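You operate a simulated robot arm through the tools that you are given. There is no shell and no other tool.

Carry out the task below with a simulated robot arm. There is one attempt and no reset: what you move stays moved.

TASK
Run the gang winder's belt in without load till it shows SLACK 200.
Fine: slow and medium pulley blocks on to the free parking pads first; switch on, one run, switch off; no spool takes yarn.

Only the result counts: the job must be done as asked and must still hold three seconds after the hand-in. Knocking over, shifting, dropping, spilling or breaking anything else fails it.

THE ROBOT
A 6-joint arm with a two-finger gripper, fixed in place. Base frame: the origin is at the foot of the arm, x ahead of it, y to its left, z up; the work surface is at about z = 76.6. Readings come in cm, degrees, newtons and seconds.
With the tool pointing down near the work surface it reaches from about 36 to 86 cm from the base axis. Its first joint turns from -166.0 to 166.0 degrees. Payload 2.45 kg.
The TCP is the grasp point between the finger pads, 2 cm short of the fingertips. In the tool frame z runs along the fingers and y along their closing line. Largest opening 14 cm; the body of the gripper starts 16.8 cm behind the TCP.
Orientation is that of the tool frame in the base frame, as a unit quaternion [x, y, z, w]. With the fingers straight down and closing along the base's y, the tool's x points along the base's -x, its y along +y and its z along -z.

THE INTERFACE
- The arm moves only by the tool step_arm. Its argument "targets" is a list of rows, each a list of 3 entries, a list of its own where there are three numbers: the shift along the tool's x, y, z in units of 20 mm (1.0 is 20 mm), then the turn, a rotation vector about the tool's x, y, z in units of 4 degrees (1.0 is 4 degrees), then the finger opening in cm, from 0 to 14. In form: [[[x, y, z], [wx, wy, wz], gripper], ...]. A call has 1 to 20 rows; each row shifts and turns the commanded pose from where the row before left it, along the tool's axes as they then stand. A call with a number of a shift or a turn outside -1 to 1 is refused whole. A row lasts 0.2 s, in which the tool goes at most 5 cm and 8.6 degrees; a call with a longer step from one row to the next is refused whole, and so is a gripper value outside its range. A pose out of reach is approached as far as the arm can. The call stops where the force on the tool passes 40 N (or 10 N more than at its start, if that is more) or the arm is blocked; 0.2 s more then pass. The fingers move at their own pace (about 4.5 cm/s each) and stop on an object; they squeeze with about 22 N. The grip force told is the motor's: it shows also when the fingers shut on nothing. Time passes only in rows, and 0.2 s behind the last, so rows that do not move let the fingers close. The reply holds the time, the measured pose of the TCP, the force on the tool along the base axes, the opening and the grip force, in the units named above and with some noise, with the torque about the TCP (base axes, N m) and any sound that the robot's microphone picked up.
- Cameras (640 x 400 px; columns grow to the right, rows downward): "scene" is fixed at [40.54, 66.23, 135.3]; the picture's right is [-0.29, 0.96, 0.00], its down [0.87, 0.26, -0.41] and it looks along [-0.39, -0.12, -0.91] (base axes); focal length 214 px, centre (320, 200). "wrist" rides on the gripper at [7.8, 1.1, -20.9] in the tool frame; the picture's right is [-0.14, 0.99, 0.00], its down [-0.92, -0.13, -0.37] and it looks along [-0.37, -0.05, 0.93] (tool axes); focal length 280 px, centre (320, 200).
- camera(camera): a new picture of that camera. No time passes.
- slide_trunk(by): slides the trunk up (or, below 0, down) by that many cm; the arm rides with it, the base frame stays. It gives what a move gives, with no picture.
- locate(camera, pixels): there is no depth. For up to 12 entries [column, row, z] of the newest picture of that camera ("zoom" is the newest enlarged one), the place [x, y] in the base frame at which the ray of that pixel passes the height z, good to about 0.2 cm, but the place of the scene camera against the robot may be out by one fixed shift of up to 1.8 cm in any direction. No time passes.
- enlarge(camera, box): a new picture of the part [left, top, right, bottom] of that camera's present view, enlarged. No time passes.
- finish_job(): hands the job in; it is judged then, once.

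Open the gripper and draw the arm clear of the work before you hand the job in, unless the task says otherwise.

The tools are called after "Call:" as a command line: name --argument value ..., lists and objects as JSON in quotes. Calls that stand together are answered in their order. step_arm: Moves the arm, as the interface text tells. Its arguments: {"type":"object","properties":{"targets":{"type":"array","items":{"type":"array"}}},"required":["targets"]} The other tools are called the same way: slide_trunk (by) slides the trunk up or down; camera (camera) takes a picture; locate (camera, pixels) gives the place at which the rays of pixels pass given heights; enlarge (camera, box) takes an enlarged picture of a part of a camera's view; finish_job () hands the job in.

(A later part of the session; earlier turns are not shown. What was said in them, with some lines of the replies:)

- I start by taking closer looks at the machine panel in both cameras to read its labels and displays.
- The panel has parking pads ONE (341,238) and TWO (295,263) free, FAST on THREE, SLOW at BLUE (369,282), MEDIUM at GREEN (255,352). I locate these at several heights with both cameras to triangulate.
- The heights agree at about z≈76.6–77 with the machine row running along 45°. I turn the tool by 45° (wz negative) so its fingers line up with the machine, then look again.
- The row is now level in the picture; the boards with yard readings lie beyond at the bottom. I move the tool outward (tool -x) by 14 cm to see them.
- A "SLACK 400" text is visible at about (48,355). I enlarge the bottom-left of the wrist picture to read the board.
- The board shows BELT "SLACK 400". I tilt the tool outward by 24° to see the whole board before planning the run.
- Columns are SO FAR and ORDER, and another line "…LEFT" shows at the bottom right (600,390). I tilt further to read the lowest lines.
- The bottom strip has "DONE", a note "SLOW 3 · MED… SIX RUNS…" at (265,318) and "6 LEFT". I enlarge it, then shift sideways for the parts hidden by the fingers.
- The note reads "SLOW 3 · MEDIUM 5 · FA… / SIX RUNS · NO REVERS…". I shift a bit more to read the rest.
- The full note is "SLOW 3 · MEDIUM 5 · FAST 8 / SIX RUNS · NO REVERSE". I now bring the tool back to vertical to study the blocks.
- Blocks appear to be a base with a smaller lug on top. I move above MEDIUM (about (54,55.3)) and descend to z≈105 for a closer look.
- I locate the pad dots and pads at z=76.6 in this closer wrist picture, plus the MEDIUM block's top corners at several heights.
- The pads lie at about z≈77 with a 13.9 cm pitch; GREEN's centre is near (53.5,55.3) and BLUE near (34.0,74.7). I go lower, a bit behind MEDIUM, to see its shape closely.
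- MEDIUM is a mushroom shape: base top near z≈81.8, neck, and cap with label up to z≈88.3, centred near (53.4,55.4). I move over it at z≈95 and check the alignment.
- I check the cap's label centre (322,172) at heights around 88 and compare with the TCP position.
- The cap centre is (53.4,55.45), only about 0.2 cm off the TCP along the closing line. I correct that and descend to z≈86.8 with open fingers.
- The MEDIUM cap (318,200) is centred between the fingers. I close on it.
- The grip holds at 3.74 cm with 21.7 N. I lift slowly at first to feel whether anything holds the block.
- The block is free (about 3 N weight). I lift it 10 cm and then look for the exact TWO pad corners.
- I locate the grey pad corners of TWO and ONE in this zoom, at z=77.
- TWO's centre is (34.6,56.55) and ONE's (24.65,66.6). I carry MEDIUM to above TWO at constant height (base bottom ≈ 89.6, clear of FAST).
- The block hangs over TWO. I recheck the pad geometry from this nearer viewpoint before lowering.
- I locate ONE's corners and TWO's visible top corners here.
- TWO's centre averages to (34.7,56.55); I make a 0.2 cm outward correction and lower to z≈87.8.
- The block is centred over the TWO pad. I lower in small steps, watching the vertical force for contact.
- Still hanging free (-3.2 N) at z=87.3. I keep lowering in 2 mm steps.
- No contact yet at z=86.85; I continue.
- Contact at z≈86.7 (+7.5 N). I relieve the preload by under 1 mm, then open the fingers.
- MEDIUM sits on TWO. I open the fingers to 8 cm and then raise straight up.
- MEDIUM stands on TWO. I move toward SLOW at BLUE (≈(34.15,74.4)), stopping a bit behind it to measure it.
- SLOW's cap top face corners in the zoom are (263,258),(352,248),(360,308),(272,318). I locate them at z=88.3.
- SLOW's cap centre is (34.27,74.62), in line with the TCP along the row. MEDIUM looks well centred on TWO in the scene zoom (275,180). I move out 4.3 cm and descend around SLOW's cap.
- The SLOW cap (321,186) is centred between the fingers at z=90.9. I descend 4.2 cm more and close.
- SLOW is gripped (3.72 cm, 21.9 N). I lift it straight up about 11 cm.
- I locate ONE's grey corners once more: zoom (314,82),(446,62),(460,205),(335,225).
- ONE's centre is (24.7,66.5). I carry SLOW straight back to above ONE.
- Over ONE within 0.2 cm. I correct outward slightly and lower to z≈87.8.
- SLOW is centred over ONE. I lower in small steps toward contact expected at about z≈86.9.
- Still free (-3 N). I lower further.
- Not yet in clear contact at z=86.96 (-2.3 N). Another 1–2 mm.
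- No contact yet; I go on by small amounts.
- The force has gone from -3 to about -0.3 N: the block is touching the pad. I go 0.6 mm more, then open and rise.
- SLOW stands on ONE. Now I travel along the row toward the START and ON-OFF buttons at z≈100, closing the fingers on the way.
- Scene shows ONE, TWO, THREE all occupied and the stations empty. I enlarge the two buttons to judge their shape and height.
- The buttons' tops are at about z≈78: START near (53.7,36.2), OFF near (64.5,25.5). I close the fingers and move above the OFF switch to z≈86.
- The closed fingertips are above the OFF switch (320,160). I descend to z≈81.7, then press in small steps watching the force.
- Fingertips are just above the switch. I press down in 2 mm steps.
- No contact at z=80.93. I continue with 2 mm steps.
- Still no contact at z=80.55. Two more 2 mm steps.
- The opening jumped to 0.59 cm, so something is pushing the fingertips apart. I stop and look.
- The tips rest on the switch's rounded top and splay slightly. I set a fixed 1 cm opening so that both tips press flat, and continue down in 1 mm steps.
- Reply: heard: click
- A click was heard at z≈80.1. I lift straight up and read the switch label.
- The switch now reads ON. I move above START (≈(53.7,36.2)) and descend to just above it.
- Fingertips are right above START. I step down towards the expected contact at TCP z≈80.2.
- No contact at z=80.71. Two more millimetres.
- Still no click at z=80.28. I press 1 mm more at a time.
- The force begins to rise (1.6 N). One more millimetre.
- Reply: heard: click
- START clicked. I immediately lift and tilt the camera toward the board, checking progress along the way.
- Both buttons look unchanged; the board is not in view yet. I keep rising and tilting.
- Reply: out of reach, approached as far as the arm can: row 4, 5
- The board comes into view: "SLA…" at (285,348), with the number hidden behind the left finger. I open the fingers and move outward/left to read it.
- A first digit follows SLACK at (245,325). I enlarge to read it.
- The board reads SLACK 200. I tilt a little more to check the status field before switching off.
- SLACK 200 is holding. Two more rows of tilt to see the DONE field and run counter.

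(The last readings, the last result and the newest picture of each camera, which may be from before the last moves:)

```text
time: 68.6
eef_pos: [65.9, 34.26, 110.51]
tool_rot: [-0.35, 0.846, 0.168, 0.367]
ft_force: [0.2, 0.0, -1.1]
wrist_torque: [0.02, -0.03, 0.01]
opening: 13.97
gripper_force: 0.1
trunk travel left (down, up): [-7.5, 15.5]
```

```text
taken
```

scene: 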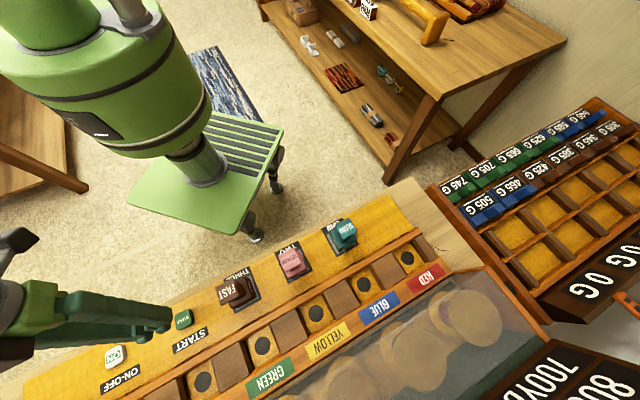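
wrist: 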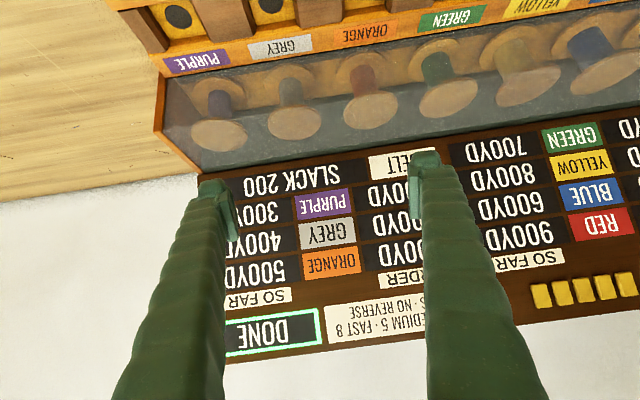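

The board shows DONE, SLACK 200, spools' SO FAR unchanged. Now I bring the tool back to vertical and then go to the switch.

Call:
step_arm --targets '[[[0, 0, 0], [0, 1, 0], 10], [[0, 0, 0], [0, 1, 0], 6], [[0, 0, 0], [0, 1, 0], 3], [[0, 0, 0], [0, 1, 0], 1], [[0, 0, 0], [0, 1, 0], 1], [[0, 0, 0], [0, 1, 0], 1], [[0, 0, 0], [0, 1, 0], 1], [[0, 0, 0], [0, 1, 0], 1], [[0, 0, 0], [0, 1, 0], 1], [[0, 0, 0], [0, 1, 0], 1], [[0, 0, 0], [0, 1, 0], 1], [[0, 0, 0], [0, 0, 0], 1]]'

Call:
camera --camera "wrist"

```text
time: 71.2
eef_pos: [65.71, 34.66, 110.48]
tool_rot: [-0.391, 0.918, 0.041, 0.046]
ft_force: [0.2, 0.4, 0.5]
wrist_torque: [-0.01, 0.0, 0.01]
opening: 1.0
gripper_force: 0.0
out of reach, approached as far as the arm can: row 3
trunk travel left (down, up): [-7.5, 15.5]
```

```text
taken
```

wrist: 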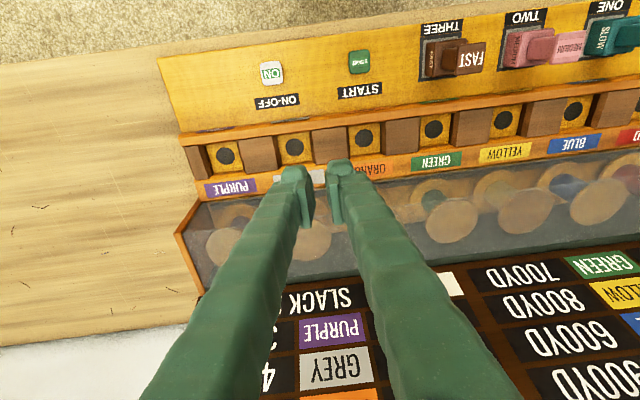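

The tool is still tilted by about 7°. I apply the correction (rotation vector ≈ (2.3°,6.7°,1.1°)) and start moving to the switch.

Call:
step_arm --targets '[[[0, 0, 0], [0.29, 0.835, 0.14], 1], [[0, 0, 0], [0.29, 0.835, 0.14], 1], [[0.93, -0.7, 0.5], [0, 0, 0], 1], [[0.93, -0.7, 0.5], [0, 0, 0], 1], [[0.93, -0.7, 0.5], [0, 0, 0], 1], [[0.93, -0.7, 0.5], [0, 0, 0], 1], [[0, 0, 0.9], [0, 0, 0], 1], [[0, 0, 0.9], [0, 0, 0], 1], [[0, 0, 0.9], [0, 0, 0], 1], [[0, 0, 0.9], [0, 0, 0], 1], [[0, 0, 0], [0, 0, 0], 1]]'

Call:
camera --camera "wrist"

```text
time: 73.6
eef_pos: [64.3, 25.39, 99.48]
tool_rot: [-0.384, 0.924, 0.001, 0.001]
ft_force: [0.4, 0.3, 0.3]
wrist_torque: [0.0, 0.01, -0.03]
opening: 0.98
gripper_force: 0.1
trunk travel left (down, up): [-7.5, 15.5]
```

```text
taken
```

wrist: 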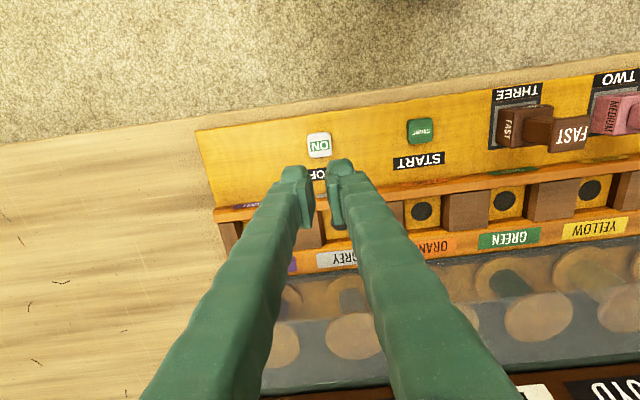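

Vertical again, right above the ON switch (319,145). I descend to z≈82.5.

Call:
step_arm --targets '[[[0, 0, 0.85], [0, 0, 0], 1], [[0, 0, 0.85], [0, 0, 0], 1], [[0, 0, 0.85], [0, 0, 0], 1], [[0, 0, 0.85], [0, 0, 0], 1], [[0, 0, 0.85], [0, 0, 0], 1], [[0, 0, 0.85], [0, 0, 0], 1], [[0, 0, 0.85], [0, 0, 0], 1], [[0, 0, 0.85], [0, 0, 0], 1], [[0, 0, 0.85], [0, 0, 0], 1], [[0, 0, 0.8], [0, 0, 0], 1], [[0, 0, 0], [0, 0, 0], 1]]'

Call:
enlarge --camera "scene" --box '[60, 300, 220, 400]'

```text
time: 76.0
eef_pos: [64.36, 25.36, 82.38]
tool_rot: [-0.383, 0.924, 0.001, 0.0]
ft_force: [0.1, 0.0, -0.3]
wrist_torque: [-0.05, 0.01, 0.01]
opening: 1.0
gripper_force: 0.1
trunk travel left (down, up): [-7.5, 15.5]
```

```text
4.00 times, centred on (140, 350) of scene
```

zoom: 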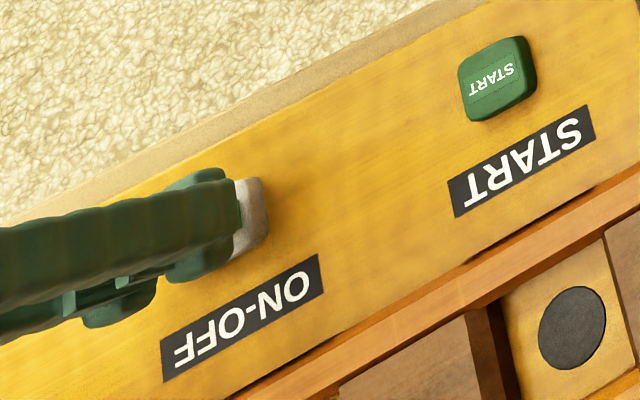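

Positioned over the switch as before. I step down to just above the click height.

Call:
step_arm --targets '[[[0, 0, 0.4], [0, 0, 0], 1], [[0, 0, 0.4], [0, 0, 0], 1], [[0, 0, 0.1], [0, 0, 0], 1]]'

```text
time: 76.8
eef_pos: [64.39, 25.44, 80.65]
tool_rot: [-0.382, 0.924, 0.001, 0.0]
ft_force: [-0.8, -0.3, 0.7]
wrist_torque: [-0.02, 0.01, -0.01]
opening: 1.01
gripper_force: 0.1
trunk travel left (down, up): [-7.5, 15.5]
```

z=80.65, no contact yet. I press in millimetre steps.

Call:
step_arm --targets '[[[0, 0, 0.1], [0, 0, 0], 1], [[0, 0, 0.07], [0, 0, 0], 1]]'

```text
time: 77.4
eef_pos: [64.28, 25.39, 80.27]
tool_rot: [-0.383, 0.924, 0.001, 0.001]
ft_force: [-0.1, 0.4, 1.0]
wrist_torque: [0.0, -0.03, -0.04]
opening: 1.02
gripper_force: 0.0
trunk travel left (down, up): [-7.5, 15.5]
```

No click at z=80.27; one more millimetre.

Call:
step_arm --targets '[[[0, 0, 0.06], [0, 0, 0], 1]]'

```text
time: 77.8
eef_pos: [64.43, 25.38, 80.23]
tool_rot: [-0.383, 0.924, 0.001, 0.001]
ft_force: [-0.1, -1.3, 0.0]
wrist_torque: [-0.04, -0.02, -0.02]
opening: 1.0
gripper_force: 0.2
trunk travel left (down, up): [-7.5, 15.5]
```

Still nothing; one more millimetre.

Call:
step_arm --targets '[[[0, 0, 0.06], [0, 0, 0], 1]]'

```text
time: 78.2
eef_pos: [64.4, 25.6, 79.91]
tool_rot: [-0.383, 0.924, 0.001, 0.001]
ft_force: [-0.5, -0.1, 2.2]
wrist_torque: [0.0, 0.01, -0.03]
opening: 1.04
gripper_force: 0.1
trunk travel left (down, up): [-7.5, 15.5]
heard: click
```

A click was heard. I lift straight up, draw back and read the switch.

Call:
step_arm --targets '[[[0, 0, -0.5], [0, 0, 0], 1], [[0, 0, -0.9], [0, 0, 0], 1], [[0, 0, -0.9], [0, 0, 0], 1], [[0, 0, -0.9], [0, 0, 0], 1], [[0.5, 0.3, -0.9], [0, 0, 0], 1], [[0.5, 0.3, -0.9], [0, 0, 0], 1]]'

Call:
enlarge --camera "scene" --box '[60, 300, 220, 400]'

Call:
camera --camera "wrist"

```text
time: 79.6
eef_pos: [61.99, 24.88, 90.05]
tool_rot: [-0.383, 0.924, 0.001, 0.001]
ft_force: [0.6, -0.8, 0.7]
wrist_torque: [-0.02, -0.04, -0.03]
opening: 1.0
gripper_force: 0.0
trunk travel left (down, up): [-7.5, 15.5]
```

```text
4.00 times, centred on (140, 350) of scene
```

zoom: 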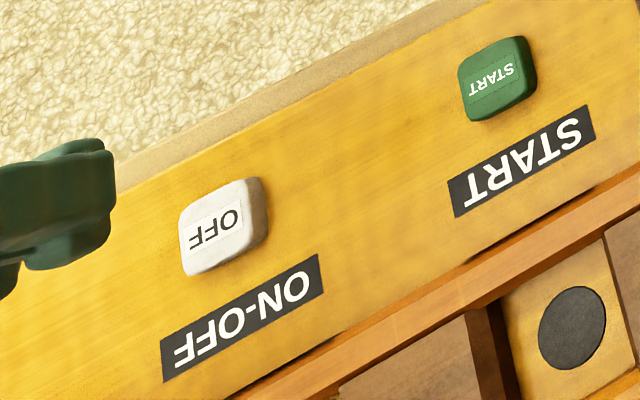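

```text
taken
```

wrist: 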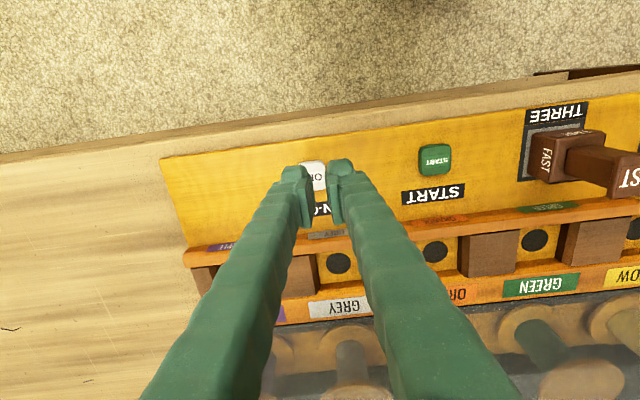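

The switch reads OFF. I raise the arm clear with the gripper open, then check the board a last time.

Call:
step_arm --targets '[[[0, 0, -1], [0, 0, 0], 3], [[0, 0, -1], [0, 0, 0], 6], [[0, 0, -1], [0, 0, 0], 10], [[0, 0, -1], [0, 0, 0], 14], [[0, 0, -1], [0, 0, 0], 14], [[-0.8, 0, -1], [0, 0, 0], 14], [[-0.8, 0, -1], [0, 0, 0], 14], [[-0.8, 0, -1], [0, 0, 0], 14], [[-0.8, 0, -1], [0, -1, 0], 14], [[-0.8, 0, -1], [0, -1, 0], 14], [[-0.8, 0, 0], [0, -1, 0], 14], [[-0.8, 0, 0], [0, -1, 0], 14], [[-0.8, 0, 0], [0, -1, 0], 14], [[0, 0, 0], [0, -1, 0], 14], [[0, 0, 0], [0, -1, 0], 14]]'

Call:
camera --camera "wrist"

Call:
camera --camera "scene"

```text
time: 82.8
eef_pos: [70.91, 33.75, 111.14]
tool_rot: [-0.37, 0.897, 0.094, 0.224]
ft_force: [-0.2, -0.4, 0.0]
wrist_torque: [0.0, 0.02, 0.0]
opening: 13.99
gripper_force: 0.2
trunk travel left (down, up): [-7.5, 15.5]
```

```text
taken
```

wrist: 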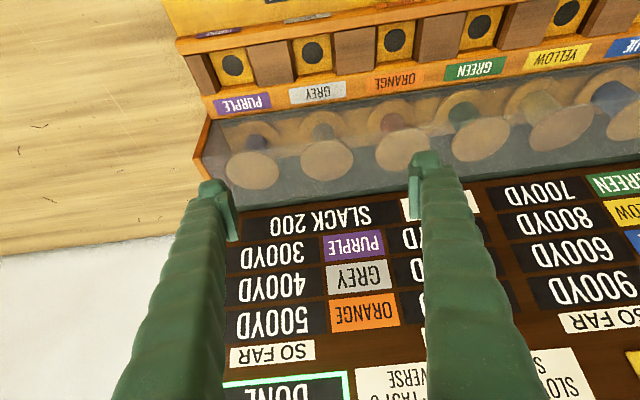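

```text
taken
```

scene: 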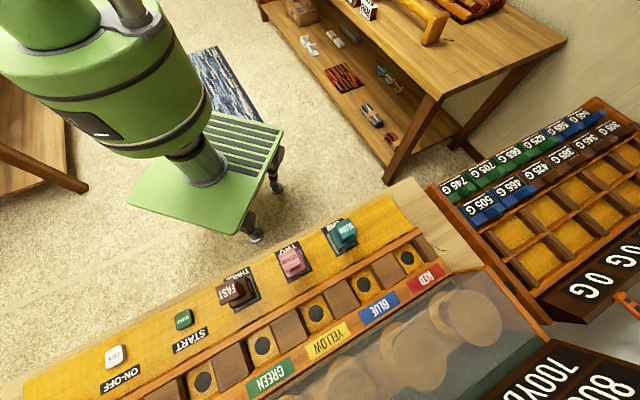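

The board shows SLACK 200 and DONE with all spool readings unchanged. The switch is OFF, the three blocks are parked, and the arm is clear with the gripper open, so I hand the job in.

Call:
finish_job

```text
The job is handed in.
```

The belt is run in: the board shows SLACK 200 (it started at 400) and DONE, and I have handed the job in. I don't have the judge's verdict; this is what the last pictures and readings show.

- **Pulley blocks:** SLOW is on pad ONE and MEDIUM on pad TWO. FAST stayed on THREE, and all the stations were empty before the run.
- **Run:** I switched on, pressed START once and switched off again. The switch reads OFF.
- **Spools:** every SO FAR figure I could read is the same as at the start, so no spool appears to have taken yarn.
- **Arm:** it is raised clear of the machine with the gripper open, and nothing else was knocked or moved.

I did not re-read the runs-left counter. It showed 6 before the run.
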